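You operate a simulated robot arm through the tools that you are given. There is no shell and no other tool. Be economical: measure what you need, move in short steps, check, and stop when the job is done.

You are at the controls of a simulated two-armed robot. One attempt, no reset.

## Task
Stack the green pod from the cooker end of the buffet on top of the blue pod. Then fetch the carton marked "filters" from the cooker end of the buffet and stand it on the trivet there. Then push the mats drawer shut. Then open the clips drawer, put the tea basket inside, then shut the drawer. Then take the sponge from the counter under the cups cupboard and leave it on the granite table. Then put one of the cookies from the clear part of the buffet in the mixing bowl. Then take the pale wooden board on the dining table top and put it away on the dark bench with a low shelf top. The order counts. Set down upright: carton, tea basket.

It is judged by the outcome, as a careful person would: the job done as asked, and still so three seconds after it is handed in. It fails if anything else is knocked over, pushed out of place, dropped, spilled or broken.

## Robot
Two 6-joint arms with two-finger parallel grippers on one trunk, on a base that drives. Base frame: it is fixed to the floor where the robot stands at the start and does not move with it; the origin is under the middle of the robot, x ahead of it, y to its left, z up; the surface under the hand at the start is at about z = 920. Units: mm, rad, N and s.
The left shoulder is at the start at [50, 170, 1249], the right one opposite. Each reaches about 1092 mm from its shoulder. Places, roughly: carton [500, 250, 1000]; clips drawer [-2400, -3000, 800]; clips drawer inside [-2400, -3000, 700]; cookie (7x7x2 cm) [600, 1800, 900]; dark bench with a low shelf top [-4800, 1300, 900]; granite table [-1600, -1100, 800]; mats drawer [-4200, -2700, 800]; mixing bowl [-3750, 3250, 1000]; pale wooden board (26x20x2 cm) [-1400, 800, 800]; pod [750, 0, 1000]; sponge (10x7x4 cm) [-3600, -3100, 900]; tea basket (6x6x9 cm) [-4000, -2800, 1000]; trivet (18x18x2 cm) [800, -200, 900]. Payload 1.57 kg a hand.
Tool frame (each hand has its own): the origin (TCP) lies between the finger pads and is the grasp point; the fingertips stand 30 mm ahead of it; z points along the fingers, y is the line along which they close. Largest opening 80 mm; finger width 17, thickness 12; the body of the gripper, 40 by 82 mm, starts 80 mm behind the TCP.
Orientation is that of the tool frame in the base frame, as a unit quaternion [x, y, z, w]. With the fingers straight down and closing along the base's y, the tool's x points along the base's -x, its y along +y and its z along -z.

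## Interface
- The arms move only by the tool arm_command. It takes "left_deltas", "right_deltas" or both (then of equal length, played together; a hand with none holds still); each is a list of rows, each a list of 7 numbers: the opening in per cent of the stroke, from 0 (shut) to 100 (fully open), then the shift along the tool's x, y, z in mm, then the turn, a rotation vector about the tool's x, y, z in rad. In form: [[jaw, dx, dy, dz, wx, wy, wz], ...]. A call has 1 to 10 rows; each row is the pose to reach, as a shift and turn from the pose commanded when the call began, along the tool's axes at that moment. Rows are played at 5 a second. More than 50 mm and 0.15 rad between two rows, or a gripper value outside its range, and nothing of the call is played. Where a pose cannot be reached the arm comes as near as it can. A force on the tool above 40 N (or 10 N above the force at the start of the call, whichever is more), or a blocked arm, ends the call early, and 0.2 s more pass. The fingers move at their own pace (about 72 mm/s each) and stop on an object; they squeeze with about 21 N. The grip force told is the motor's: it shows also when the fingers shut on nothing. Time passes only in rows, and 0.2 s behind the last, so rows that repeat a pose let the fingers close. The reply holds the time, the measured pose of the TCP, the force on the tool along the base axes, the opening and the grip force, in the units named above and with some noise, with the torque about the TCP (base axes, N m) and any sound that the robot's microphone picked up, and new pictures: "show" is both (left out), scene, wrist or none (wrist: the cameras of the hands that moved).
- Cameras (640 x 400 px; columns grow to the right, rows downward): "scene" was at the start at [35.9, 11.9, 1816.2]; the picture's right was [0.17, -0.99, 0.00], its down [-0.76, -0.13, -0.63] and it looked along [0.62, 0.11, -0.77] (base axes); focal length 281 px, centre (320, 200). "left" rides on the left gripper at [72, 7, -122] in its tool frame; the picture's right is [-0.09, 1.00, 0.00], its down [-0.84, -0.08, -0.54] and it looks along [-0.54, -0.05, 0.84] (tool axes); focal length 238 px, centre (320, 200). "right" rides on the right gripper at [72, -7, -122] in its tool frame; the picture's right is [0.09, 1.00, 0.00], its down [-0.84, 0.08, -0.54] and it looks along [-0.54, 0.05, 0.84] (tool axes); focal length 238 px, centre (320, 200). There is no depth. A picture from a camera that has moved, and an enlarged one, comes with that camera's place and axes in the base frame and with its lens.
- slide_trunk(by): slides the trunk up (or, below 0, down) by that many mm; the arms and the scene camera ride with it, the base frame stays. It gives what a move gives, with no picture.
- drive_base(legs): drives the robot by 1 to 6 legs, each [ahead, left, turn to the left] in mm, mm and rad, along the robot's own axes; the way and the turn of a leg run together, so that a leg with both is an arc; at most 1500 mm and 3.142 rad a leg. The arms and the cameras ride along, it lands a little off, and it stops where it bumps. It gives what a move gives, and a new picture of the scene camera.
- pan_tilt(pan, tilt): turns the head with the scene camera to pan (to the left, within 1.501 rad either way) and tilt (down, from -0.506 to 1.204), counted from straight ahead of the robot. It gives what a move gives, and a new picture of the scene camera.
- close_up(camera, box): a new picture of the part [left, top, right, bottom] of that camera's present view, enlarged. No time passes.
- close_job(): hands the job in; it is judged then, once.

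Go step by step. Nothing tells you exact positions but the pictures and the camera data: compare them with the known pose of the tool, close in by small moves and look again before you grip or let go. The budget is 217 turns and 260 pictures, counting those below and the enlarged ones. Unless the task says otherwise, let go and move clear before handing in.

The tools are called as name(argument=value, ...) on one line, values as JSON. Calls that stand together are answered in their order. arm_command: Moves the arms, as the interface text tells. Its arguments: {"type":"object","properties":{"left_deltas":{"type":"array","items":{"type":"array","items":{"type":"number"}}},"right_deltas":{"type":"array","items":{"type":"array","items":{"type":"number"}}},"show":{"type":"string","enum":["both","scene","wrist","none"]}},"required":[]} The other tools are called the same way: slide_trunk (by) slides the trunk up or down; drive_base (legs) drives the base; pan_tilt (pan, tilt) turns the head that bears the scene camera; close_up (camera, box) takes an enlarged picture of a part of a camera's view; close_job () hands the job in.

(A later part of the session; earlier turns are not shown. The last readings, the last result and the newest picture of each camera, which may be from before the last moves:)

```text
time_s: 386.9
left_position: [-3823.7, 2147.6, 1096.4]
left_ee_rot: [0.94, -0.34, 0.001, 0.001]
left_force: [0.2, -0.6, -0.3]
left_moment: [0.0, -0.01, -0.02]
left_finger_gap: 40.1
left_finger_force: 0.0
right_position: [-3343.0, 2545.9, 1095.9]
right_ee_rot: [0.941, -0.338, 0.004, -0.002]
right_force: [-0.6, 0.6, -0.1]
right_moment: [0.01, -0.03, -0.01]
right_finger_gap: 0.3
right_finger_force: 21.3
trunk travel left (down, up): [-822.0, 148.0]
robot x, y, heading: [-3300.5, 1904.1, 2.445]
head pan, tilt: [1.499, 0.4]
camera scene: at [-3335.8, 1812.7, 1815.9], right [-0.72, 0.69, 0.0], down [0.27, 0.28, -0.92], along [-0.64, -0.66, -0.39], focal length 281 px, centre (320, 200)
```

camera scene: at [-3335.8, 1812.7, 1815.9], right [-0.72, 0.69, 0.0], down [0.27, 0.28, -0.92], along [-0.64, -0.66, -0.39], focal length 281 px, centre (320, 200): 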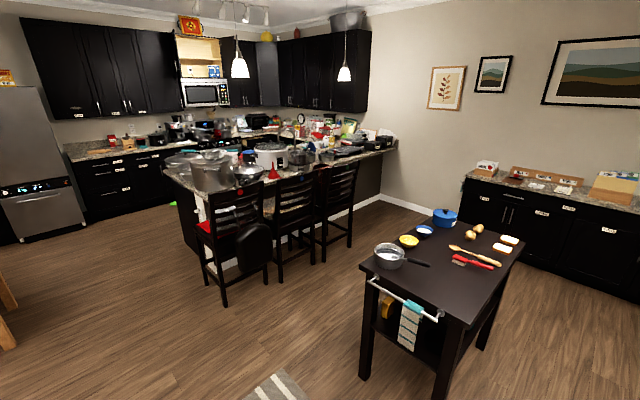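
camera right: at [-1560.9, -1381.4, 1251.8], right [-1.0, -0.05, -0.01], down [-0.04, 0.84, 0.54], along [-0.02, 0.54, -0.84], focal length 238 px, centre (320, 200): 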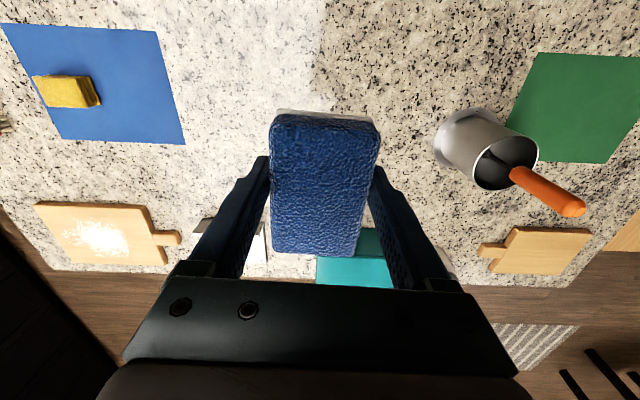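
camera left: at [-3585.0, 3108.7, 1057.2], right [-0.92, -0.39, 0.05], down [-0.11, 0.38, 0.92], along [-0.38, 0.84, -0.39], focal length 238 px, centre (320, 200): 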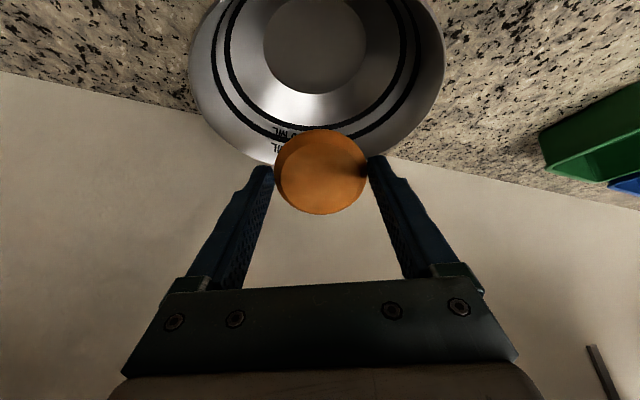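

The dark bench (small black table with towel rail and low shelf) spans x -5260..-4400, y 1030..1630; its near right area is free. Now I go to the dining table for the board.

drive_base(legs=[[0, 0, -2.445], [850, -1100, 0]])

pan_tilt(pan=0.0, tilt=0.7)

```text
time_s: 395.1
left_position: [-2682.2, 1922.4, 1096.7]
left_ee_rot: [0.037, 0.999, 0.001, -0.002]
left_force: [-0.9, 0.5, -0.1]
left_moment: [0.0, 0.01, 0.05]
left_finger_gap: 40.1
left_finger_force: 0.0
right_position: [-2842.3, 1318.9, 1096.1]
right_ee_rot: [0.035, 0.999, -0.003, -0.003]
right_force: [0.5, 0.3, 0.9]
right_moment: [-0.04, 0.01, 0.02]
right_finger_gap: 0.2
right_finger_force: 20.8
trunk travel left (down, up): [-822.0, 148.0]
robot x, y, heading: [-3246.4, 1811.3, -0.075]
head pan, tilt: [1.499, 0.4]
stopped in leg 2: the robot was blocked; the commanded pose is now the measured one
camera scene: at [-3271.2, 1910.0, 1815.9], right [0.99, -0.15, 0.0], down [-0.06, -0.39, -0.92], along [0.13, 0.91, -0.39], focal length 281 px, centre (320, 200)
```

scene: 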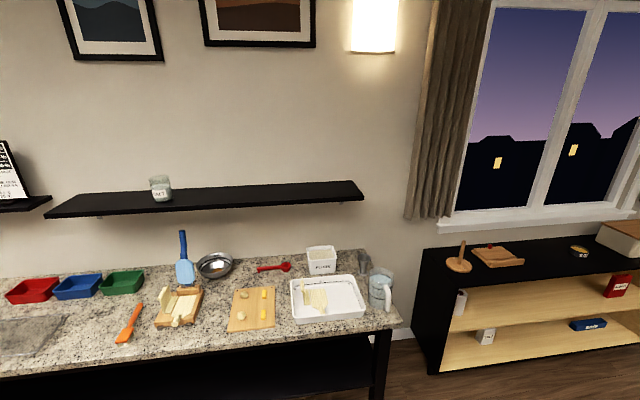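

```text
time_s: 396.7
left_position: [-2683.1, 1921.7, 1096.6]
left_ee_rot: [0.037, 0.999, 0.0, -0.001]
left_force: [-0.5, 0.3, 1.1]
left_moment: [0.0, -0.01, 0.01]
left_finger_gap: 40.1
left_finger_force: 0.1
right_position: [-2843.0, 1317.7, 1096.5]
right_ee_rot: [0.035, 0.999, -0.003, -0.004]
right_force: [-0.2, 1.2, -0.4]
right_moment: [0.01, 0.0, 0.0]
right_finger_gap: 0.1
right_finger_force: 20.9
trunk travel left (down, up): [-822.0, 148.0]
robot x, y, heading: [-3245.7, 1813.5, -0.078]
head pan, tilt: [0.0, 0.7]
camera scene: at [-3201.1, 1811.1, 1789.1], right [-0.07, -1.0, 0.0], down [-0.64, 0.05, -0.77], along [0.76, -0.06, -0.64], focal length 281 px, centre (320, 200)
```

scene: 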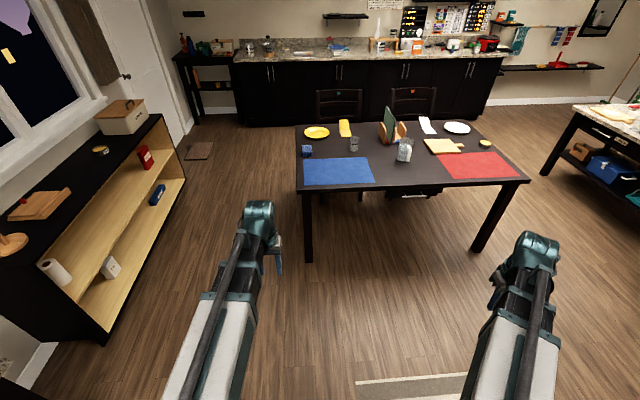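

The rug seems to block the wheels, so I go around it: up, forward, then down between rug and table.

drive_base(legs=[[0, 170, 0], [0, 0, 0.078], [970, 0, 0]])

drive_base(legs=[[0, -700, 0]])

```text
time_s: 403.3
left_position: [-1703.6, 2125.8, 1097.8]
left_ee_rot: [0.004, 1.0, 0.0, -0.001]
left_force: [-0.5, -0.6, 0.7]
left_moment: [-0.03, 0.01, 0.03]
left_finger_gap: 40.2
left_finger_force: 0.2
right_position: [-1821.8, 1511.6, 1096.0]
right_ee_rot: [0.002, 1.0, -0.002, -0.004]
right_force: [0.2, -0.5, -0.7]
right_moment: [-0.02, -0.01, 0.02]
right_finger_gap: 0.2
right_finger_force: 21.1
trunk travel left (down, up): [-822.0, 148.0]
robot x, y, heading: [-2258.1, 1981.8, -0.01]
head pan, tilt: [0.0, 0.7]
camera scene: at [-2213.0, 1979.2, 1789.0], right [-0.01, -1.0, 0.0], down [-0.64, 0.0, -0.76], along [0.76, 0.0, -0.64], focal length 281 px, centre (320, 200)
```

scene: 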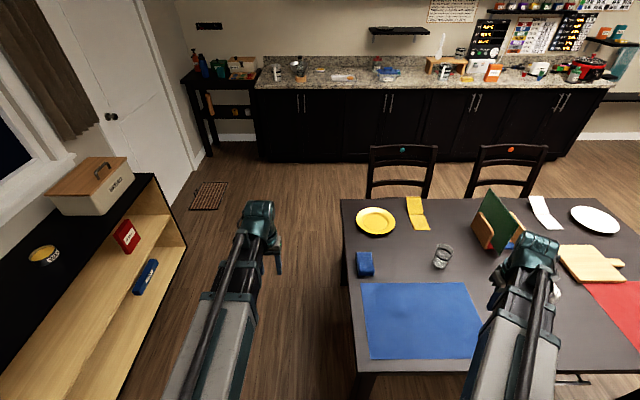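

```text
time_s: 407.2
left_position: [-1704.2, 1431.3, 1098.0]
left_ee_rot: [-0.006, 1.0, 0.001, -0.001]
left_force: [0.2, 0.7, -0.2]
left_moment: [0.0, -0.01, 0.05]
left_finger_gap: 39.8
left_finger_force: 0.1
right_position: [-1811.2, 814.3, 1097.3]
right_ee_rot: [-0.008, 1.0, -0.002, -0.003]
right_force: [0.1, -0.3, -0.3]
right_moment: [0.02, 0.03, -0.01]
right_finger_gap: 0.0
right_finger_force: 20.9
trunk travel left (down, up): [-822.0, 148.0]
robot x, y, heading: [-2255.3, 1276.3, 0.009]
head pan, tilt: [0.0, 0.7]
camera scene: at [-2211.2, 1274.0, 1789.1], right [0.01, -1.0, 0.0], down [-0.64, -0.01, -0.76], along [0.76, 0.01, -0.64], focal length 281 px, centre (320, 200)
```

scene: 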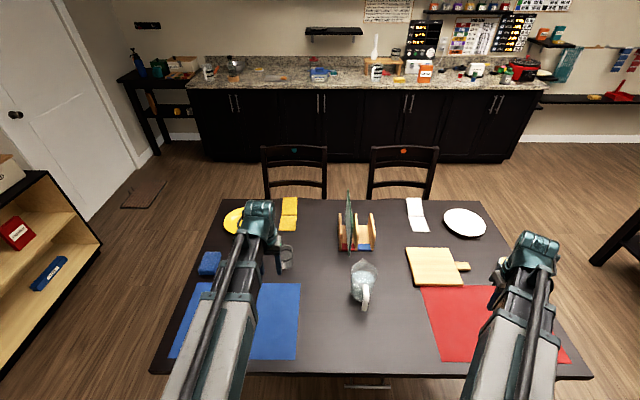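

Buffet looks intact too. I zoom on the board.

close_up(camera="scene", box=[380, 220, 500, 295])

```text
5.33 times, centred on (440, 258) of scene
camera zoom: at [-2211.2, 1274.0, 1789.1], right [0.01, -1.0, 0.0], down [-0.64, -0.01, -0.76], along [0.76, 0.01, -0.64], focal length 1497 px, centre (-320, -107)
```

zoom: 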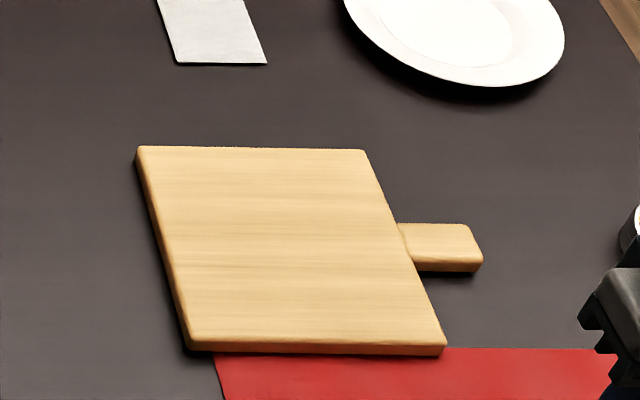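

Board: 200×200 mm plate at x -1550..-1350, y 685..888, with a ~42 mm wide handle pointing to -y at [-1453, 622..684]. I'll grip the handle with the right hand. First I position the base and turn the hand.

arm_command(left_deltas=[[0, 30, 35, 0, 0, 0, 0], [0, 60, 70, 0, 0, 0, 0], [0, 85, 105, 0, 0, 0, 0], [0, 105, 140, 0, 0, 0, 0], [0, 120, 180, 0, 0, 0, 0], [0, 120, 180, 0, 0, 0, 0], [0, 120, 180, 0, 0, 0, 0], [0, 120, 180, 0, 0, 0, 0], [0, 120, 180, 0, 0, 0, 0], [0, 120, 180, 0, 0, 0, 0]], right_deltas=[[50, 0, 0, 0, 0, 0, -0.147], [90, 0, 0, 0, 0, 0, -0.294], [90, 0, 0, 0, 0, 0, -0.441], [90, 0, 0, 0, 0, 0, -0.588], [90, 0, 0, 0, 0, 0, -0.735], [90, 0, 0, 0, 0, 0, -0.882], [90, 0, 0, 0, 0, 0, -1.029], [90, 0, 0, 0, 0, 0, -1.176], [90, 0, 0, 0, 0, 0, -1.323], [90, 0, 0, 0, 0, 0, -1.47]], show="none")

drive_base(legs=[[-80, -450, 0]])

arm_command(right_deltas=[[90, 0, 0, 0, 0, 0, -0.1], [90, 0, 0, 0, 0, 0, -0.1]], show="scene")

```text
time_s: 409.4
left_position: [-1827.0, 1607.3, 1096.5]
left_ee_rot: [-0.006, 1.0, 0.0, 0.0]
left_force: [-0.1, 0.4, 0.5]
left_moment: [0.01, 0.01, 0.02]
left_finger_gap: 0.2
left_finger_force: 21.1
left hand out of reach, approached as far as the arm can: row 5
right_position: [-1809.2, 815.5, 1096.8]
right_ee_rot: [-0.678, 0.735, 0.0, -0.004]
right_force: [0.3, 0.0, 0.0]
right_moment: [0.02, 0.0, 0.01]
right_finger_gap: 71.9
right_finger_force: 0.0
trunk travel left (down, up): [-822.0, 148.0]
robot x, y, heading: [-2254.3, 1273.8, 0.006]
head pan, tilt: [0.0, 0.7]
```

```text
time_s: 412.1
left_position: [-1900.8, 1154.1, 1097.4]
left_ee_rot: [-0.001, 1.0, 0.001, -0.001]
left_force: [-0.2, -0.4, 0.1]
left_moment: [-0.01, -0.01, 0.01]
left_finger_gap: 0.0
left_finger_force: 21.4
right_position: [-1893.0, 361.3, 1095.6]
right_ee_rot: [-0.674, 0.739, 0.0, -0.003]
right_force: [0.9, 1.0, 0.1]
right_moment: [0.05, 0.01, -0.01]
right_finger_gap: 72.0
right_finger_force: 0.0
trunk travel left (down, up): [-822.0, 148.0]
robot x, y, heading: [-2334.5, 827.3, 0.002]
head pan, tilt: [0.0, 0.7]
camera scene: at [-2289.2, 824.9, 1789.1], right [0.0, -1.0, 0.0], down [-0.64, 0.0, -0.77], along [0.77, 0.0, -0.64], focal length 281 px, centre (320, 200)
```

scene: 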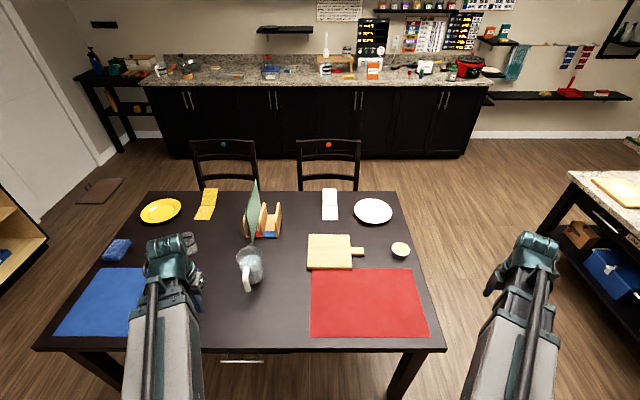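

```text
time_s: 412.7
left_position: [-1901.4, 1155.3, 1097.9]
left_ee_rot: [-0.002, 1.0, -0.001, -0.001]
left_force: [0.4, -0.1, -0.4]
left_moment: [-0.04, 0.02, -0.01]
left_finger_gap: 0.0
left_finger_force: 21.2
right_position: [-1893.2, 363.8, 1096.5]
right_ee_rot: [0.71, -0.704, 0.0, 0.005]
right_force: [-0.1, 0.7, -0.7]
right_moment: [0.01, 0.01, -0.02]
right_finger_gap: 72.0
right_finger_force: 0.0
trunk travel left (down, up): [-822.0, 148.0]
robot x, y, heading: [-2337.1, 827.9, 0.003]
head pan, tilt: [0.0, 0.7]
camera scene: at [-2288.9, 826.1, 1789.1], right [0.0, -1.0, 0.0], down [-0.64, 0.0, -0.76], along [0.76, 0.0, -0.64], focal length 281 px, centre (320, 200)
```

scene: 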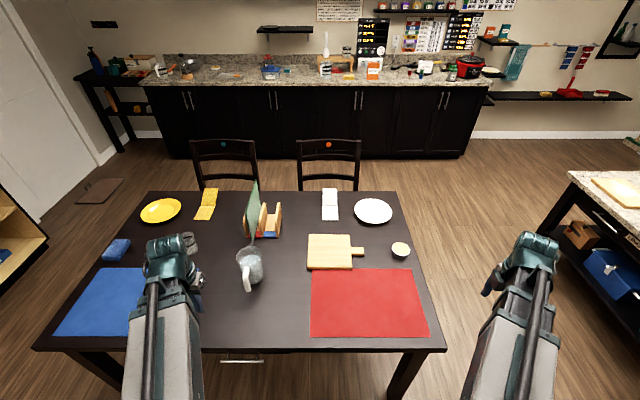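

I swing the left hand clear of the table edge and bring the right hand towards the handle.

arm_command(left_deltas=[[0, 8, 33, 0, 0, 0, 0], [0, 23, 65, 0, 0, 0, 0], [0, 45, 101, 0, 0, 0, 0], [0, 73, 135, 0, 0, 0, 0], [0, 105, 165, 0, 0, 0, 0], [0, 138, 193, 0, 0, 0, 0], [0, 171, 221, 0, 0, 0, 0], [0, 203, 243, 0, 0, 0, 0], [0, 203, 243, 0, 0, 0, 0], [0, 203, 243, 0, 0, 0, 0]], right_deltas=[[90, -18, -40, 0, 0, 0, 0], [90, -37, -81, 0, 0, 0, 0], [90, -58, -121, 0, 0, 0, 0], [90, -80, -161, 0, 0, 0, 0], [90, -102, -201, 0, 0, 0, 0], [90, -124, -241, 0, 0, 0, 0], [90, -146, -281, 0, 0, 0, 0], [90, -168, -321, 0, 0, 0, 0], [90, -190, -361, 0, 0, 0, 0], [90, -215, -400, 0, 0, 0, 0]], show="none")

arm_command(right_deltas=[[90, -30, -20, 0, 0, 0, 0], [90, -50, -40, 0, 0, 0, 0], [90, -50, -40, 0, 0, 0, 0]])

```text
time_s: 414.9
left_position: [-2103.9, 1397.1, 1095.7]
left_ee_rot: [-0.002, 1.0, 0.0, -0.001]
left_force: [-0.1, 0.2, -0.3]
left_moment: [0.0, -0.01, -0.01]
left_finger_gap: 0.0
left_finger_force: 21.6
right_position: [-1495.9, 582.0, 1096.5]
right_ee_rot: [0.709, -0.705, 0.0, 0.005]
right_force: [0.1, 0.2, -0.8]
right_moment: [-0.04, -0.02, 0.02]
right_finger_gap: 71.8
right_finger_force: 0.1
right hand out of reach, approached as far as the arm can: row 7, 8, 10
trunk travel left (down, up): [-822.0, 148.0]
robot x, y, heading: [-2337.7, 827.6, 0.006]
head pan, tilt: [0.0, 0.7]
```

```text
time_s: 415.7
left_position: [-2103.6, 1397.8, 1096.2]
left_ee_rot: [-0.002, 1.0, 0.0, -0.001]
left_force: [-0.1, -0.4, 1.0]
left_moment: [0.02, 0.01, 0.02]
left_finger_gap: 0.1
left_finger_force: 20.9
right_position: [-1455.2, 630.0, 1096.8]
right_ee_rot: [0.71, -0.705, 0.001, 0.005]
right_force: [0.7, 0.5, 0.0]
right_moment: [-0.02, 0.0, -0.01]
right_finger_gap: 71.9
right_finger_force: 0.0
trunk travel left (down, up): [-822.0, 148.0]
robot x, y, heading: [-2335.1, 825.1, 0.006]
head pan, tilt: [0.0, 0.7]
camera scene: at [-2289.1, 826.0, 1789.1], right [0.0, -1.0, 0.0], down [-0.64, 0.0, -0.76], along [0.76, 0.0, -0.64], focal length 281 px, centre (320, 200)
camera right: at [-1446.8, 560.0, 1218.3], right [-0.99, -0.1, 0.01], down [-0.08, 0.84, 0.54], along [-0.06, 0.53, -0.84], focal length 238 px, centre (320, 200)
```

scene: 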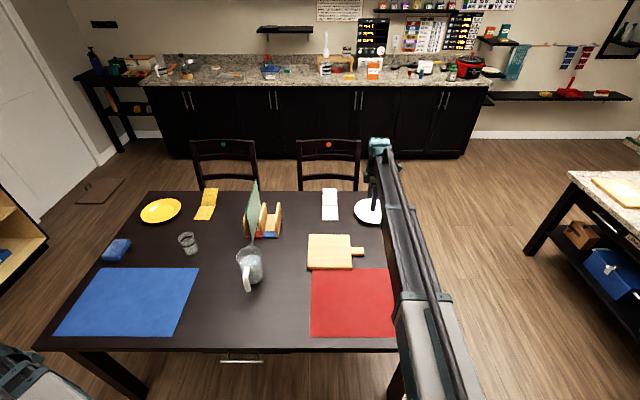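
right: 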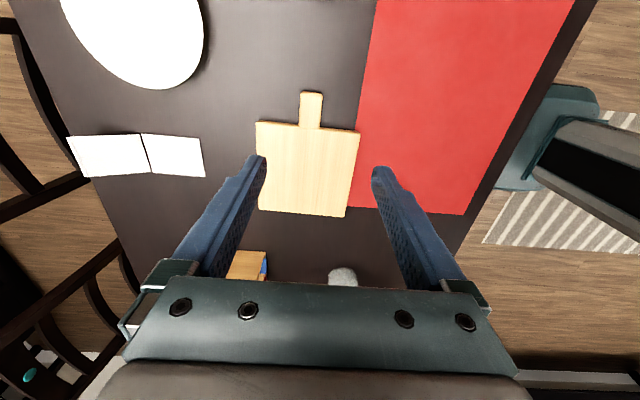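

Handle centre ≈[-1444, 653], board top z≈773. I align near the handle's root and lower.

arm_command(right_deltas=[[90, -37, -10, 0, 0, 0, 0], [90, -37, -10, 0, 0, 0, 0]], show="none")

slide_trunk(by=-260)

close_up(camera="right", box=[160, 20, 480, 220])

```text
time_s: 416.3
left_position: [-2104.6, 1397.3, 1097.2]
left_ee_rot: [-0.001, 1.0, 0.0, -0.001]
left_force: [-0.4, -0.3, 0.5]
left_moment: [0.03, 0.02, 0.01]
left_finger_gap: 0.1
left_finger_force: 21.2
right_position: [-1444.4, 668.1, 1097.1]
right_ee_rot: [0.709, -0.705, -0.001, 0.004]
right_force: [-1.1, -0.2, 0.8]
right_moment: [0.02, -0.01, 0.0]
right_finger_gap: 72.0
right_finger_force: 0.1
trunk travel left (down, up): [-822.0, 148.0]
robot x, y, heading: [-2332.6, 827.5, 0.005]
head pan, tilt: [0.0, 0.7]
```

```text
time_s: 419.0
left_position: [-2104.2, 1397.7, 836.4]
left_ee_rot: [-0.002, 1.0, 0.0, -0.001]
left_force: [-0.3, 0.0, 0.4]
left_moment: [0.01, 0.02, -0.01]
left_finger_gap: 0.0
left_finger_force: 21.4
right_position: [-1444.6, 667.8, 835.9]
right_ee_rot: [0.709, -0.705, 0.001, 0.004]
right_force: [-0.1, -0.3, -0.2]
right_moment: [-0.01, -0.02, -0.02]
right_finger_gap: 71.6
right_finger_force: 0.0
trunk travel left (down, up): [-562.0, 408.0]
robot x, y, heading: [-2332.7, 824.6, 0.006]
head pan, tilt: [0.0, 0.7]
```

```text
2.00 times, centred on (320, 120) of right
camera zoom: at [-1436.9, 597.5, 958.3], right [-0.99, -0.1, 0.01], down [-0.08, 0.84, 0.54], along [-0.06, 0.53, -0.84], focal length 477 px, centre (320, 360)
```

zoom: 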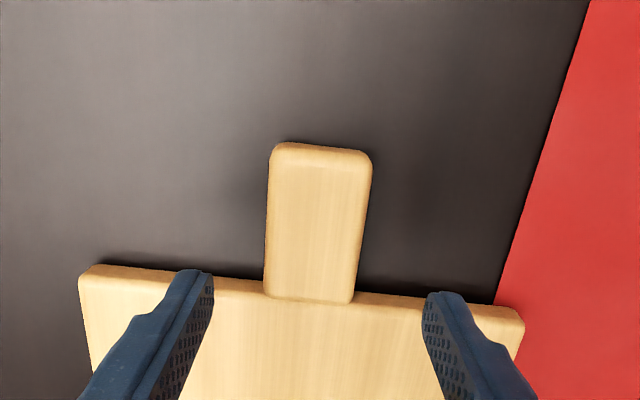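

Aligned; I shift back 6 mm for clearance to the plate, lower to the table and grip.

arm_command(right_deltas=[[90, 6, 3, 0, 0, 0, 0], [90, 6, 3, 0, 0, 0, 0]], show="none")

slide_trunk(by=-44)

close_up(camera="right", box=[160, 20, 480, 220])

```text
time_s: 419.6
left_position: [-2104.2, 1396.7, 837.4]
left_ee_rot: [-0.002, 1.0, 0.0, -0.001]
left_force: [0.0, 0.3, 0.1]
left_moment: [0.0, 0.01, 0.02]
left_finger_gap: 0.0
left_finger_force: 21.0
right_position: [-1447.5, 661.1, 837.9]
right_ee_rot: [0.71, -0.704, 0.0, 0.005]
right_force: [0.2, 0.2, 0.7]
right_moment: [-0.01, -0.02, -0.04]
right_finger_gap: 72.1
right_finger_force: 0.1
trunk travel left (down, up): [-562.0, 408.0]
robot x, y, heading: [-2331.8, 825.8, -0.002]
head pan, tilt: [0.0, 0.7]
```

```text
time_s: 420.5
left_position: [-2104.7, 1396.9, 792.1]
left_ee_rot: [-0.002, 1.0, -0.001, -0.001]
left_force: [-0.1, -0.5, 0.4]
left_moment: [0.02, 0.0, 0.0]
left_finger_gap: 0.1
left_finger_force: 20.6
right_position: [-1446.0, 662.4, 792.9]
right_ee_rot: [0.71, -0.704, -0.001, 0.005]
right_force: [-0.8, 0.9, 0.6]
right_moment: [0.06, -0.01, 0.01]
right_finger_gap: 71.9
right_finger_force: 0.1
trunk travel left (down, up): [-518.0, 452.0]
robot x, y, heading: [-2333.0, 826.6, 0.005]
head pan, tilt: [0.0, 0.7]
```

```text
2.00 times, centred on (320, 120) of right
camera zoom: at [-1438.8, 591.5, 914.3], right [-0.99, -0.1, 0.01], down [-0.08, 0.84, 0.54], along [-0.06, 0.53, -0.84], focal length 477 px, centre (320, 360)
```

zoom: 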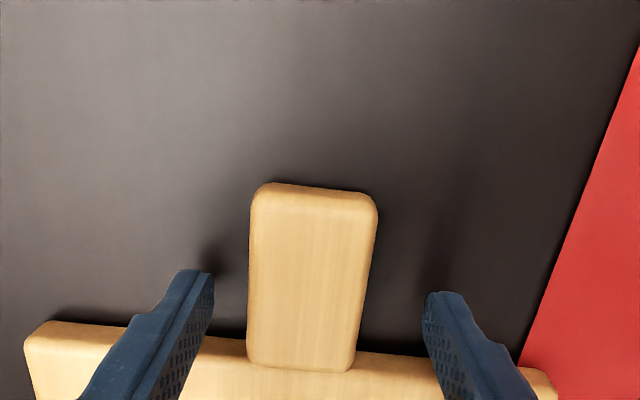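

slide_trunk(by=-4)

arm_command(right_deltas=[[70, 0, 0, 0, 0, 0, 0], [50, 0, 0, 0, 0, 0, 0], [30, 0, 0, 0, 0, 0, 0], [20, 0, 0, 0, 0, 0, 0], [20, 0, 0, 0, 0, 0, 0]], show="wrist")

```text
time_s: 421.0
left_position: [-2104.4, 1396.8, 789.4]
left_ee_rot: [-0.001, 1.0, 0.0, -0.001]
left_force: [0.0, 0.1, -0.2]
left_moment: [-0.01, 0.02, -0.02]
left_finger_gap: 0.2
left_finger_force: 21.0
right_position: [-1446.4, 661.1, 789.1]
right_ee_rot: [0.709, -0.705, 0.0, 0.004]
right_force: [1.2, 0.5, 0.4]
right_moment: [0.02, -0.03, 0.01]
right_finger_gap: 71.9
right_finger_force: 0.0
trunk travel left (down, up): [-514.0, 456.0]
robot x, y, heading: [-2327.8, 824.9, 0.005]
head pan, tilt: [0.0, 0.7]
```

```text
time_s: 422.2
left_position: [-2104.2, 1396.9, 789.0]
left_ee_rot: [-0.002, 1.0, 0.0, -0.001]
left_force: [-0.1, 0.2, -0.8]
left_moment: [-0.06, 0.04, 0.0]
left_finger_gap: 0.1
left_finger_force: 20.9
right_position: [-1446.2, 662.4, 788.4]
right_ee_rot: [0.71, -0.704, -0.001, 0.004]
right_force: [1.9, 0.5, 0.9]
right_moment: [-0.05, 0.08, -0.28]
right_finger_gap: 40.2
right_finger_force: 20.5
trunk travel left (down, up): [-514.0, 456.0]
robot x, y, heading: [-2336.0, 824.8, 0.0]
head pan, tilt: [0.0, 0.7]
camera right: at [-1438.6, 591.6, 910.2], right [-0.99, -0.1, 0.01], down [-0.08, 0.84, 0.54], along [-0.06, 0.53, -0.84], focal length 238 px, centre (320, 200)
```

right: 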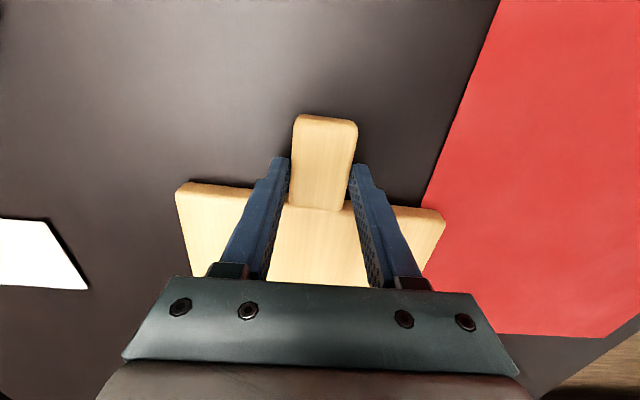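

Handle gripped (40 mm). I lift 30 mm to see how the board behaves.

slide_trunk(by=30)

close_up(camera="right", box=[0, 0, 640, 400])

close_up(camera="scene", box=[260, 120, 460, 245])

```text
time_s: 422.9
left_position: [-2104.9, 1398.9, 817.4]
left_ee_rot: [-0.003, 1.0, 0.0, -0.001]
left_force: [-0.1, -0.6, -0.2]
left_moment: [0.01, 0.0, 0.02]
left_finger_gap: 0.0
left_finger_force: 21.1
right_position: [-1446.2, 661.4, 818.7]
right_ee_rot: [0.71, -0.705, 0.0, 0.005]
right_force: [0.6, 0.3, -4.2]
right_moment: [-0.51, 0.0, 0.01]
right_finger_gap: 39.7
right_finger_force: 20.4
trunk travel left (down, up): [-544.0, 426.0]
robot x, y, heading: [-2335.9, 827.6, 0.002]
head pan, tilt: [0.0, 0.7]
```

```text
1.00 times, centred on (320, 200) of right (not enlarged: the box is as wide or as high as the picture)
camera zoom: at [-1438.3, 591.5, 939.8], right [-0.99, -0.1, 0.01], down [-0.08, 0.84, 0.54], along [-0.06, 0.53, -0.84], focal length 238 px, centre (320, 200)
```

zoom: 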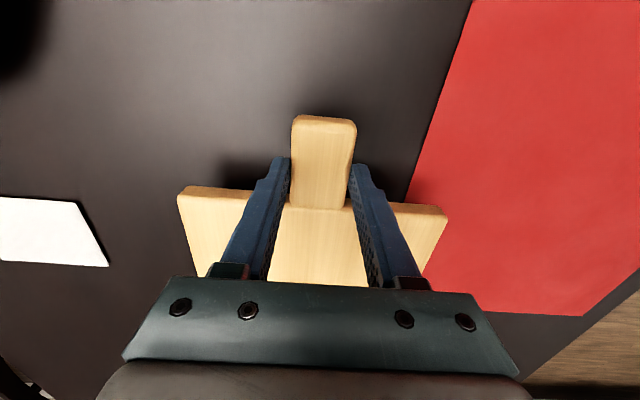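

```text
3.20 times, centred on (360, 182) of scene
camera zoom: at [-2288.3, 826.0, 1511.0], right [0.0, -1.0, 0.0], down [-0.64, 0.0, -0.76], along [0.76, 0.0, -0.64], focal length 898 px, centre (192, 256)
```

zoom: 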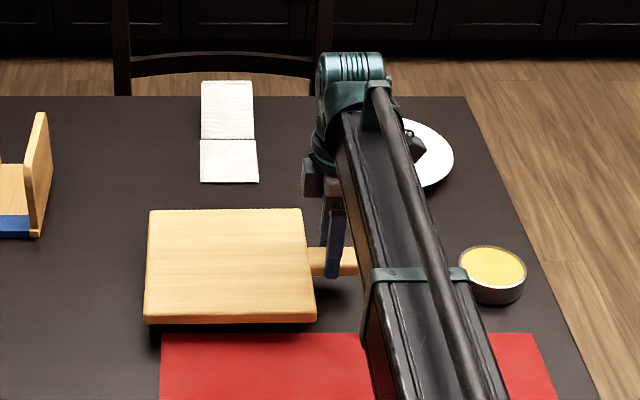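

It stays level. I lift it higher and draw it back slowly.

slide_trunk(by=230)

arm_command(right_deltas=[[20, 10, 30, 0, 0, 0, 0], [20, 20, 65, 0, 0, 0, 0], [20, 30, 100, 0, 0, 0, 0], [20, 40, 135, 0, 0, 0, 0], [20, 50, 170, 0, 0, 0, 0], [20, 65, 205, 0, 0, 0, 0], [20, 80, 240, 0, 0, 0, 0], [20, 95, 275, 0, 0, 0, 0], [20, 110, 310, 0, 0, 0, 0], [20, 125, 340, 0, 0, 0, 0]])

```text
time_s: 425.4
left_position: [-2103.3, 1398.1, 1048.1]
left_ee_rot: [-0.002, 1.0, 0.0, -0.001]
left_force: [-0.3, 1.0, 0.5]
left_moment: [0.0, 0.01, -0.03]
left_finger_gap: 0.0
left_finger_force: 21.1
right_position: [-1445.9, 661.8, 1048.3]
right_ee_rot: [0.71, -0.704, 0.0, 0.005]
right_force: [-0.8, 0.2, -3.9]
right_moment: [-0.53, -0.04, -0.01]
right_finger_gap: 39.9
right_finger_force: 20.7
trunk travel left (down, up): [-774.0, 196.0]
robot x, y, heading: [-2335.6, 830.1, 0.003]
head pan, tilt: [0.0, 0.7]
```

```text
time_s: 427.6
left_position: [-2104.2, 1396.6, 1049.6]
left_ee_rot: [-0.001, 1.0, 0.0, -0.001]
left_force: [0.8, 0.0, 0.1]
left_moment: [0.01, -0.01, -0.02]
left_finger_gap: 0.0
left_finger_force: 20.9
right_position: [-1787.5, 534.4, 1049.6]
right_ee_rot: [0.71, -0.704, -0.001, 0.005]
right_force: [0.3, -0.4, -4.5]
right_moment: [-0.52, -0.04, 0.0]
right_finger_gap: 39.8
right_finger_force: 20.5
right hand out of reach, approached as far as the arm can: row 4, 5, 6, 8, 9, 10
trunk travel left (down, up): [-774.0, 196.0]
robot x, y, heading: [-2332.5, 824.3, 0.004]
head pan, tilt: [0.0, 0.7]
camera scene: at [-2289.2, 825.7, 1741.1], right [0.0, -1.0, 0.0], down [-0.64, 0.0, -0.77], along [0.77, 0.0, -0.64], focal length 281 px, centre (320, 200)
camera right: at [-1779.3, 463.8, 1170.2], right [-0.99, -0.1, 0.01], down [-0.08, 0.84, 0.54], along [-0.06, 0.53, -0.84], focal length 238 px, centre (320, 200)
```

scene: 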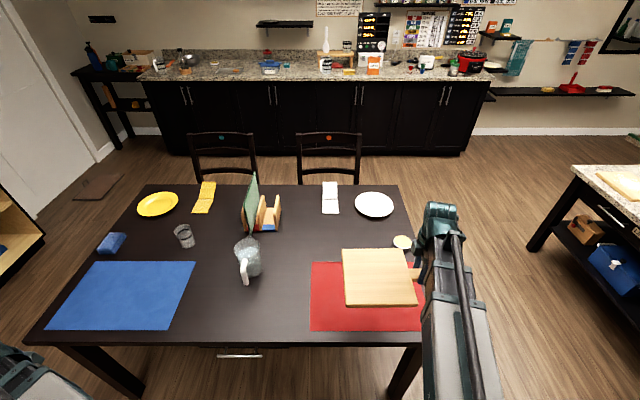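
right: 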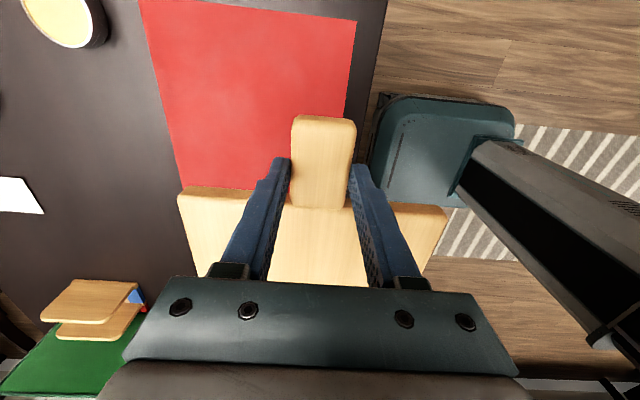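

The board is held firmly. I raise it a bit more and drive around the rug toward the dark bench, facing -y.

slide_trunk(by=70)

drive_base(legs=[[0, 1225, 0], [0, 0, -1.571]])

```text
time_s: 428.6
left_position: [-2104.2, 1396.0, 1119.4]
left_ee_rot: [-0.002, 1.0, 0.0, 0.0]
left_force: [1.0, 0.6, -0.1]
left_moment: [0.01, 0.03, -0.02]
left_finger_gap: 0.1
left_finger_force: 21.2
right_position: [-1787.1, 533.7, 1118.2]
right_ee_rot: [0.71, -0.705, 0.0, 0.005]
right_force: [0.3, 0.9, -3.5]
right_moment: [-0.49, -0.03, -0.03]
right_finger_gap: 39.8
right_finger_force: 20.8
trunk travel left (down, up): [-844.0, 126.0]
robot x, y, heading: [-2333.1, 823.8, 0.006]
head pan, tilt: [0.0, 0.7]
```

```text
time_s: 438.7
left_position: [-1763.0, 1842.9, 1118.4]
left_ee_rot: [0.699, 0.715, 0.0, 0.0]
left_force: [0.6, 0.0, -0.4]
left_moment: [-0.05, 0.01, -0.02]
left_finger_gap: 0.0
left_finger_force: 21.3
right_position: [-2621.1, 1508.6, 1119.3]
right_ee_rot: [-0.013, 1.0, 0.004, -0.003]
right_force: [0.7, 0.1, -5.2]
right_moment: [-0.01, 0.5, -0.01]
right_finger_gap: 39.9
right_finger_force: 21.1
trunk travel left (down, up): [-844.0, 126.0]
robot x, y, heading: [-2335.6, 2065.6, -1.55]
head pan, tilt: [0.0, 0.7]
camera scene: at [-2336.8, 2017.0, 1811.0], right [-1.0, -0.02, 0.0], down [-0.01, 0.64, -0.76], along [0.02, -0.76, -0.64], focal length 281 px, centre (320, 200)
```

scene: 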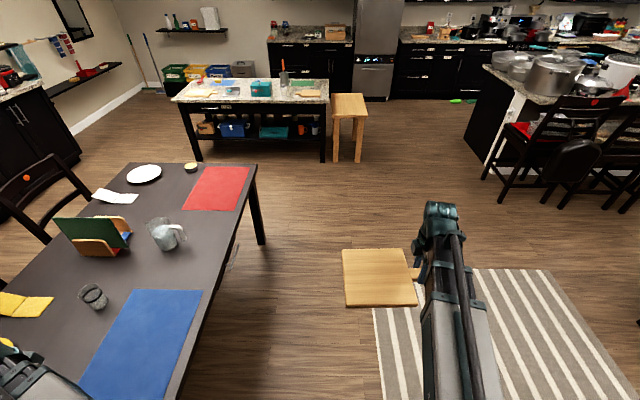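

drive_base(legs=[[-180, 0, -0.02], [0, -1400, 0]])

pan_tilt(pan=-0.9, tilt=0.6)

```text
time_s: 446.8
left_position: [-3195.2, 2018.5, 1119.4]
left_ee_rot: [0.721, 0.692, 0.001, -0.001]
left_force: [0.0, 0.0, 0.2]
left_moment: [0.01, -0.03, 0.01]
left_finger_gap: 0.0
left_finger_force: 21.3
right_position: [-4071.8, 1739.3, 1118.1]
right_ee_rot: [0.018, 1.0, 0.003, -0.003]
right_force: [-0.5, -0.7, -5.1]
right_moment: [0.04, 0.51, 0.01]
right_finger_gap: 39.9
right_finger_force: 20.9
trunk travel left (down, up): [-844.0, 126.0]
robot x, y, heading: [-3754.7, 2275.6, -1.608]
head pan, tilt: [0.0, 0.7]
camera scene: at [-3756.3, 2227.3, 1811.0], right [-1.0, 0.04, 0.0], down [0.03, 0.64, -0.76], along [-0.03, -0.76, -0.64], focal length 281 px, centre (320, 200)
```

scene: 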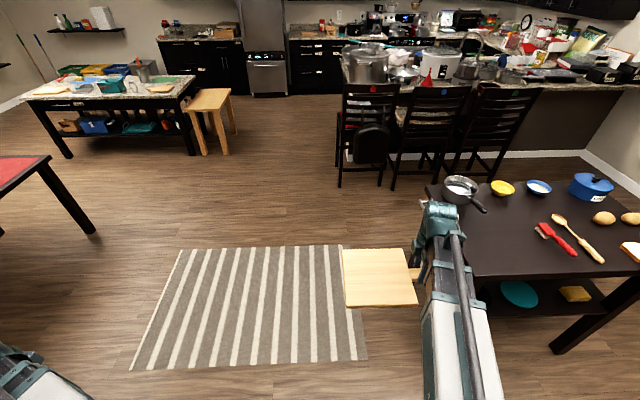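

```text
time_s: 448.0
left_position: [-3194.5, 2017.5, 1118.5]
left_ee_rot: [0.722, 0.691, 0.001, 0.0]
left_force: [0.2, 0.2, 0.9]
left_moment: [0.01, 0.01, 0.02]
left_finger_gap: 0.0
left_finger_force: 20.8
right_position: [-4071.2, 1739.3, 1119.1]
right_ee_rot: [0.019, 1.0, 0.003, -0.003]
right_force: [0.0, -0.1, -4.6]
right_moment: [0.03, 0.51, -0.01]
right_finger_gap: 39.9
right_finger_force: 20.8
trunk travel left (down, up): [-844.0, 126.0]
robot x, y, heading: [-3758.3, 2272.4, -1.613]
head pan, tilt: [-0.901, 0.6]
camera scene: at [-3823.8, 2260.0, 1819.7], right [-0.59, 0.81, 0.0], down [0.46, 0.33, -0.82], along [-0.67, -0.49, -0.57], focal length 281 px, centre (320, 200)
```

scene: 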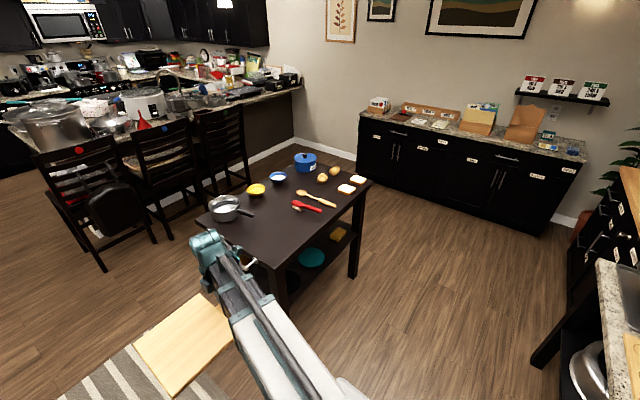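

Bench top ≈ z 895; free spot centred ≈[-4545, 1447]. I strafe the last stretch.

drive_base(legs=[[0, 0, 0.04], [0, -640, 0]])

pan_tilt(pan=-0.2, tilt=0.75)

```text
time_s: 451.9
left_position: [-3810.8, 2043.9, 1118.4]
left_ee_rot: [0.703, 0.711, 0.002, 0.001]
left_force: [-0.9, 0.0, -0.2]
left_moment: [-0.01, 0.02, 0.02]
left_finger_gap: 0.0
left_finger_force: 20.9
right_position: [-4670.9, 1719.5, 1117.0]
right_ee_rot: [-0.009, 1.0, 0.003, -0.003]
right_force: [0.4, 0.5, -3.6]
right_moment: [0.0, 0.54, 0.01]
right_finger_gap: 39.8
right_finger_force: 20.5
trunk travel left (down, up): [-844.0, 126.0]
robot x, y, heading: [-4383.2, 2271.6, -1.558]
head pan, tilt: [-0.901, 0.6]
camera scene: at [-4452.9, 2252.1, 1819.6], right [-0.63, 0.78, 0.0], down [0.44, 0.36, -0.82], along [-0.64, -0.52, -0.57], focal length 281 px, centre (320, 200)
```

scene: 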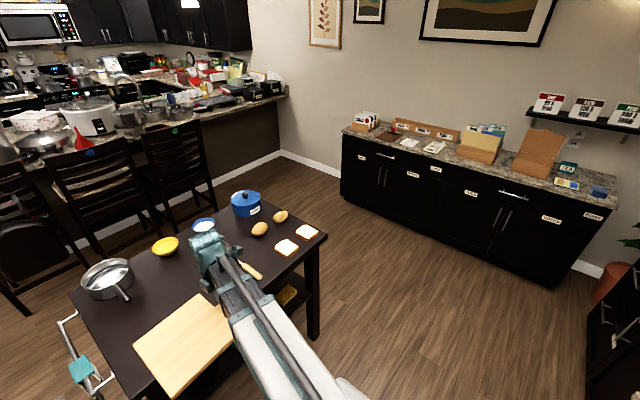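

```text
time_s: 453.0
left_position: [-3810.3, 2044.6, 1119.3]
left_ee_rot: [0.703, 0.711, 0.001, 0.0]
left_force: [-0.4, 0.4, 0.5]
left_moment: [0.02, 0.01, -0.01]
left_finger_gap: 0.0
left_finger_force: 21.4
right_position: [-4671.8, 1719.1, 1119.3]
right_ee_rot: [-0.008, 1.0, 0.003, -0.004]
right_force: [0.6, -0.3, -4.3]
right_moment: [-0.02, 0.48, 0.01]
right_finger_gap: 39.8
right_finger_force: 21.0
trunk travel left (down, up): [-844.0, 126.0]
robot x, y, heading: [-4382.2, 2268.9, -1.553]
head pan, tilt: [-0.201, 0.75]
camera scene: at [-4399.0, 2226.5, 1806.8], right [-0.98, 0.19, 0.0], down [0.13, 0.67, -0.73], along [-0.14, -0.72, -0.68], focal length 281 px, centre (320, 200)
```

scene: 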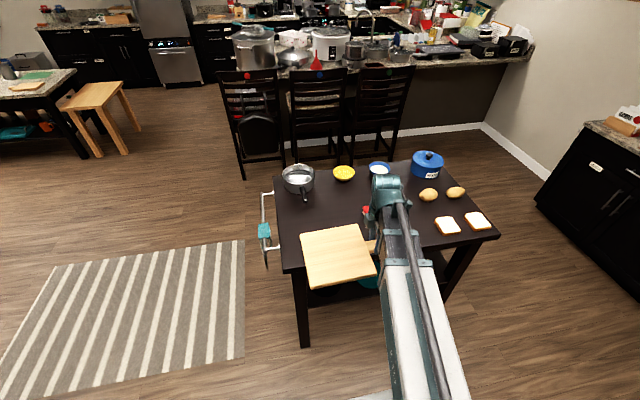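

I move the board forward over the free area.

arm_command(right_deltas=[[20, 0, -35, 0, 0, 0, 0], [20, 0, -72, 0, 0, 0, 0], [20, 0, -110, 0, 0, 0, 0], [20, 0, -148, 0, 0, 0, 0], [20, 0, -186, 0, 0, 0, 0], [20, 0, -222, 0, 0, 0, 0], [20, 0, -255, 0, 0, 0, 0], [20, 0, -272, 0, 0, 0, 0], [20, 0, -272, 0, 0, 0, 0]])

```text
time_s: 455.0
left_position: [-3811.0, 2045.0, 1118.6]
left_ee_rot: [0.703, 0.711, 0.0, -0.001]
left_force: [0.2, 0.2, -0.8]
left_moment: [0.03, -0.04, 0.0]
left_finger_gap: 0.2
left_finger_force: 20.6
right_position: [-4664.1, 1447.7, 1119.5]
right_ee_rot: [-0.008, 1.0, 0.004, -0.003]
right_force: [-0.3, 0.2, -3.6]
right_moment: [-0.02, 0.5, 0.0]
right_finger_gap: 39.8
right_finger_force: 20.3
trunk travel left (down, up): [-844.0, 126.0]
robot x, y, heading: [-4381.6, 2268.3, -1.559]
head pan, tilt: [-0.201, 0.75]
camera scene: at [-4399.0, 2226.3, 1806.8], right [-0.98, 0.19, 0.0], down [0.13, 0.67, -0.73], along [-0.14, -0.72, -0.68], focal length 281 px, centre (320, 200)
camera right: at [-4736.4, 1440.7, 1239.9], right [-0.11, 0.99, 0.01], down [0.84, 0.09, 0.54], along [0.53, 0.06, -0.84], focal length 238 px, centre (320, 200)
```

scene: 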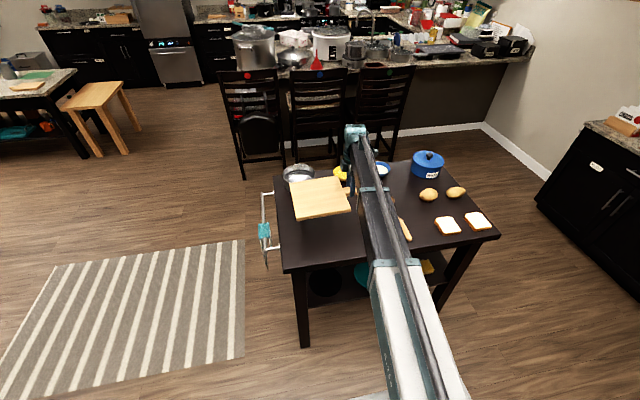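
right: 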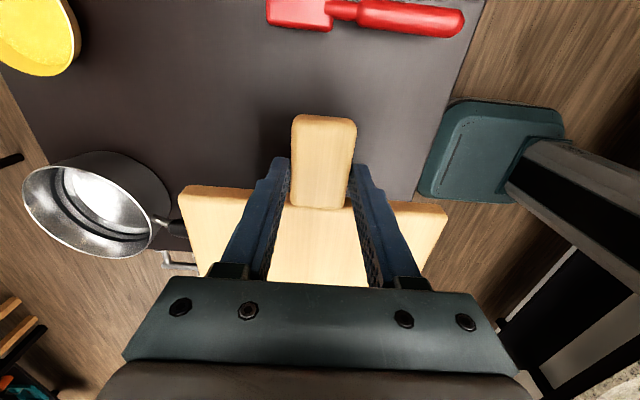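

The pan handle ends near y≈1293; I shift the board 20 mm away from it and lower.

arm_command(right_deltas=[[20, 0, 20, 0, 0, 0, 0], [20, 0, 20, 0, 0, 0, 0]], show="none")

slide_trunk(by=-150)

close_up(camera="right", box=[0, 0, 640, 400])

close_up(camera="scene", box=[240, 60, 440, 185])

```text
time_s: 455.6
left_position: [-3810.0, 2045.0, 1118.6]
left_ee_rot: [0.703, 0.711, 0.002, -0.001]
left_force: [-0.3, 0.5, 0.5]
left_moment: [0.0, -0.03, 0.04]
left_finger_gap: 0.2
left_finger_force: 21.0
right_position: [-4666.5, 1465.7, 1118.3]
right_ee_rot: [-0.009, 1.0, 0.004, -0.003]
right_force: [-0.9, 0.1, -4.9]
right_moment: [-0.01, 0.53, 0.01]
right_finger_gap: 39.8
right_finger_force: 20.8
trunk travel left (down, up): [-844.0, 126.0]
robot x, y, heading: [-4383.9, 2269.1, -1.563]
head pan, tilt: [-0.201, 0.75]
```

```text
time_s: 457.4
left_position: [-3810.8, 2044.9, 969.0]
left_ee_rot: [0.703, 0.711, 0.0, -0.001]
left_force: [0.8, -0.5, -0.1]
left_moment: [0.0, -0.02, 0.01]
left_finger_gap: 0.2
left_finger_force: 20.9
right_position: [-4667.0, 1466.3, 969.0]
right_ee_rot: [-0.009, 1.0, 0.004, -0.004]
right_force: [-1.4, -0.2, -2.4]
right_moment: [-0.14, 0.2, 0.15]
right_finger_gap: 40.2
right_finger_force: 21.1
trunk travel left (down, up): [-694.0, 276.0]
robot x, y, heading: [-4385.5, 2268.4, -1.562]
head pan, tilt: [-0.201, 0.75]
```

```text
1.00 times, centred on (320, 200) of right (not enlarged: the box is as wide or as high as the picture)
camera zoom: at [-4737.6, 1458.5, 1090.1], right [-0.11, 0.99, 0.01], down [0.84, 0.09, 0.54], along [0.53, 0.07, -0.84], focal length 238 px, centre (320, 200)
```

zoom: 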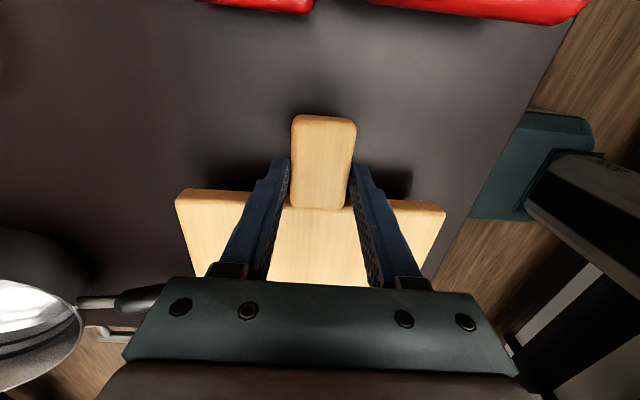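

```text
3.20 times, centred on (340, 122) of scene
camera zoom: at [-4398.9, 2226.7, 1656.8], right [-0.98, 0.19, 0.0], down [0.13, 0.67, -0.73], along [-0.14, -0.72, -0.68], focal length 898 px, centre (256, 448)
```

zoom: 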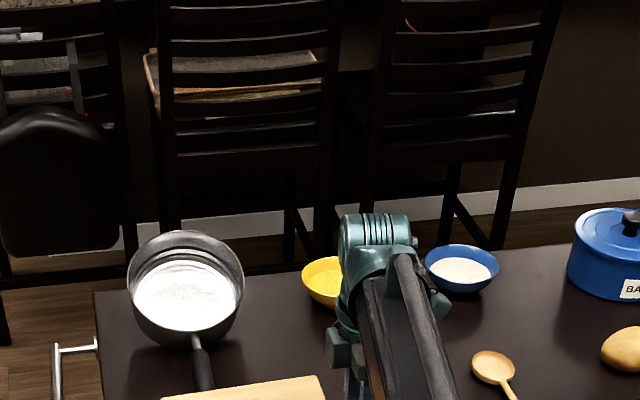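

Contact seems to have happened early; I look at what the board touches.

close_up(camera="scene", box=[250, 140, 410, 240])

```text
4.00 times, centred on (330, 190) of scene
camera zoom: at [-4398.9, 2226.7, 1656.8], right [-0.98, 0.19, 0.0], down [0.13, 0.67, -0.73], along [-0.14, -0.72, -0.68], focal length 1123 px, centre (280, 240)
```

zoom: 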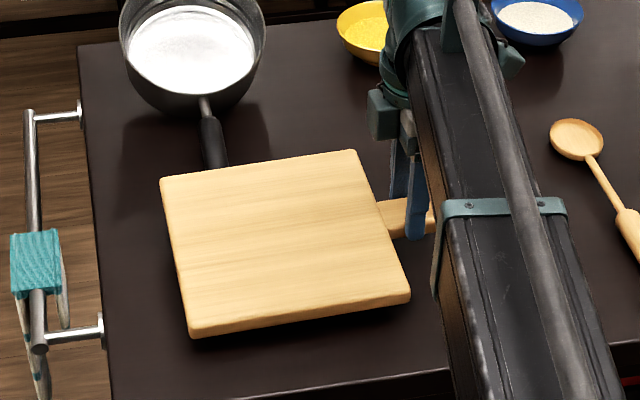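

The board seems to be touching the bench top itself (bench is higher than guessed), about 20 mm clear of the pan handle. I raise slightly, shift 20 mm further away from the handle, then lower gently.

slide_trunk(by=15)

arm_command(right_deltas=[[20, 0, 10, 0, 0, 0, 0], [20, 0, 20, 0, 0, 0, 0], [20, 0, 20, 0, 0, 0, 0]], show="none")

slide_trunk(by=-11)

slide_trunk(by=-4)

slide_trunk(by=-4)

close_up(camera="scene", box=[250, 140, 410, 240])

```text
time_s: 458.0
left_position: [-3811.7, 2043.9, 983.6]
left_ee_rot: [0.703, 0.711, 0.001, -0.002]
left_force: [-0.2, -0.2, 0.4]
left_moment: [0.02, 0.02, -0.02]
left_finger_gap: 0.1
left_finger_force: 21.1
right_position: [-4667.2, 1466.5, 983.4]
right_ee_rot: [-0.009, 1.0, 0.003, -0.003]
right_force: [-0.3, -0.1, -4.5]
right_moment: [-0.02, 0.45, 0.07]
right_finger_gap: 39.9
right_finger_force: 21.4
trunk travel left (down, up): [-709.0, 261.0]
robot x, y, heading: [-4385.5, 2268.4, -1.562]
head pan, tilt: [-0.201, 0.75]
```

```text
time_s: 458.8
left_position: [-3810.5, 2045.3, 982.8]
left_ee_rot: [0.703, 0.711, 0.001, -0.001]
left_force: [-0.2, 0.5, 0.3]
left_moment: [0.02, -0.01, -0.02]
left_finger_gap: 0.1
left_finger_force: 21.1
right_position: [-4666.8, 1487.3, 982.8]
right_ee_rot: [-0.01, 1.0, 0.003, -0.004]
right_force: [0.3, 0.3, -3.3]
right_moment: [-0.02, 0.45, 0.03]
right_finger_gap: 40.0
right_finger_force: 21.2
trunk travel left (down, up): [-709.0, 261.0]
robot x, y, heading: [-4382.9, 2269.1, -1.558]
head pan, tilt: [-0.201, 0.75]
```

```text
time_s: 459.4
left_position: [-3810.7, 2044.3, 972.6]
left_ee_rot: [0.703, 0.712, 0.001, 0.0]
left_force: [0.3, 1.0, 0.1]
left_moment: [-0.02, 0.0, 0.01]
left_finger_gap: 0.0
left_finger_force: 20.9
right_position: [-4666.1, 1486.6, 972.8]
right_ee_rot: [-0.009, 1.0, 0.003, -0.003]
right_force: [0.1, 0.3, -4.7]
right_moment: [-0.03, 0.47, 0.0]
right_finger_gap: 39.6
right_finger_force: 20.8
trunk travel left (down, up): [-698.0, 272.0]
robot x, y, heading: [-4389.2, 2265.2, -1.559]
head pan, tilt: [-0.201, 0.75]
```

```text
time_s: 459.9
left_position: [-3810.6, 2044.6, 968.6]
left_ee_rot: [0.703, 0.711, 0.0, 0.0]
left_force: [-0.1, 0.1, -0.3]
left_moment: [-0.01, -0.04, 0.02]
left_finger_gap: 0.0
left_finger_force: 20.8
right_position: [-4667.0, 1485.9, 968.1]
right_ee_rot: [-0.009, 1.0, 0.004, -0.002]
right_force: [-0.2, 1.3, -2.1]
right_moment: [-0.16, 0.22, 0.1]
right_finger_gap: 39.4
right_finger_force: 21.4
trunk travel left (down, up): [-694.0, 276.0]
robot x, y, heading: [-4380.7, 2265.3, -1.558]
head pan, tilt: [-0.201, 0.75]
```

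```text
time_s: 460.4
left_position: [-3810.0, 2044.2, 963.9]
left_ee_rot: [0.703, 0.711, 0.001, -0.001]
left_force: [-0.4, -0.8, 0.2]
left_moment: [0.02, 0.01, 0.0]
left_finger_gap: 0.2
left_finger_force: 21.4
right_position: [-4665.9, 1487.2, 963.8]
right_ee_rot: [-0.008, 1.0, 0.003, -0.004]
right_force: [0.0, 1.3, -0.7]
right_moment: [-0.25, 0.07, 0.12]
right_finger_gap: 40.2
right_finger_force: 21.1
trunk travel left (down, up): [-690.0, 280.0]
robot x, y, heading: [-4384.7, 2269.4, -1.554]
head pan, tilt: [-0.201, 0.75]
```

```text
4.00 times, centred on (330, 190) of scene
camera zoom: at [-4399.0, 2226.9, 1652.7], right [-0.98, 0.19, 0.0], down [0.13, 0.67, -0.73], along [-0.14, -0.72, -0.68], focal length 1123 px, centre (280, 240)
```

zoom: 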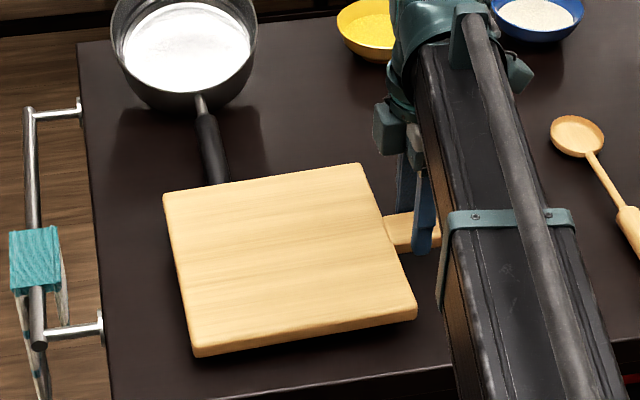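

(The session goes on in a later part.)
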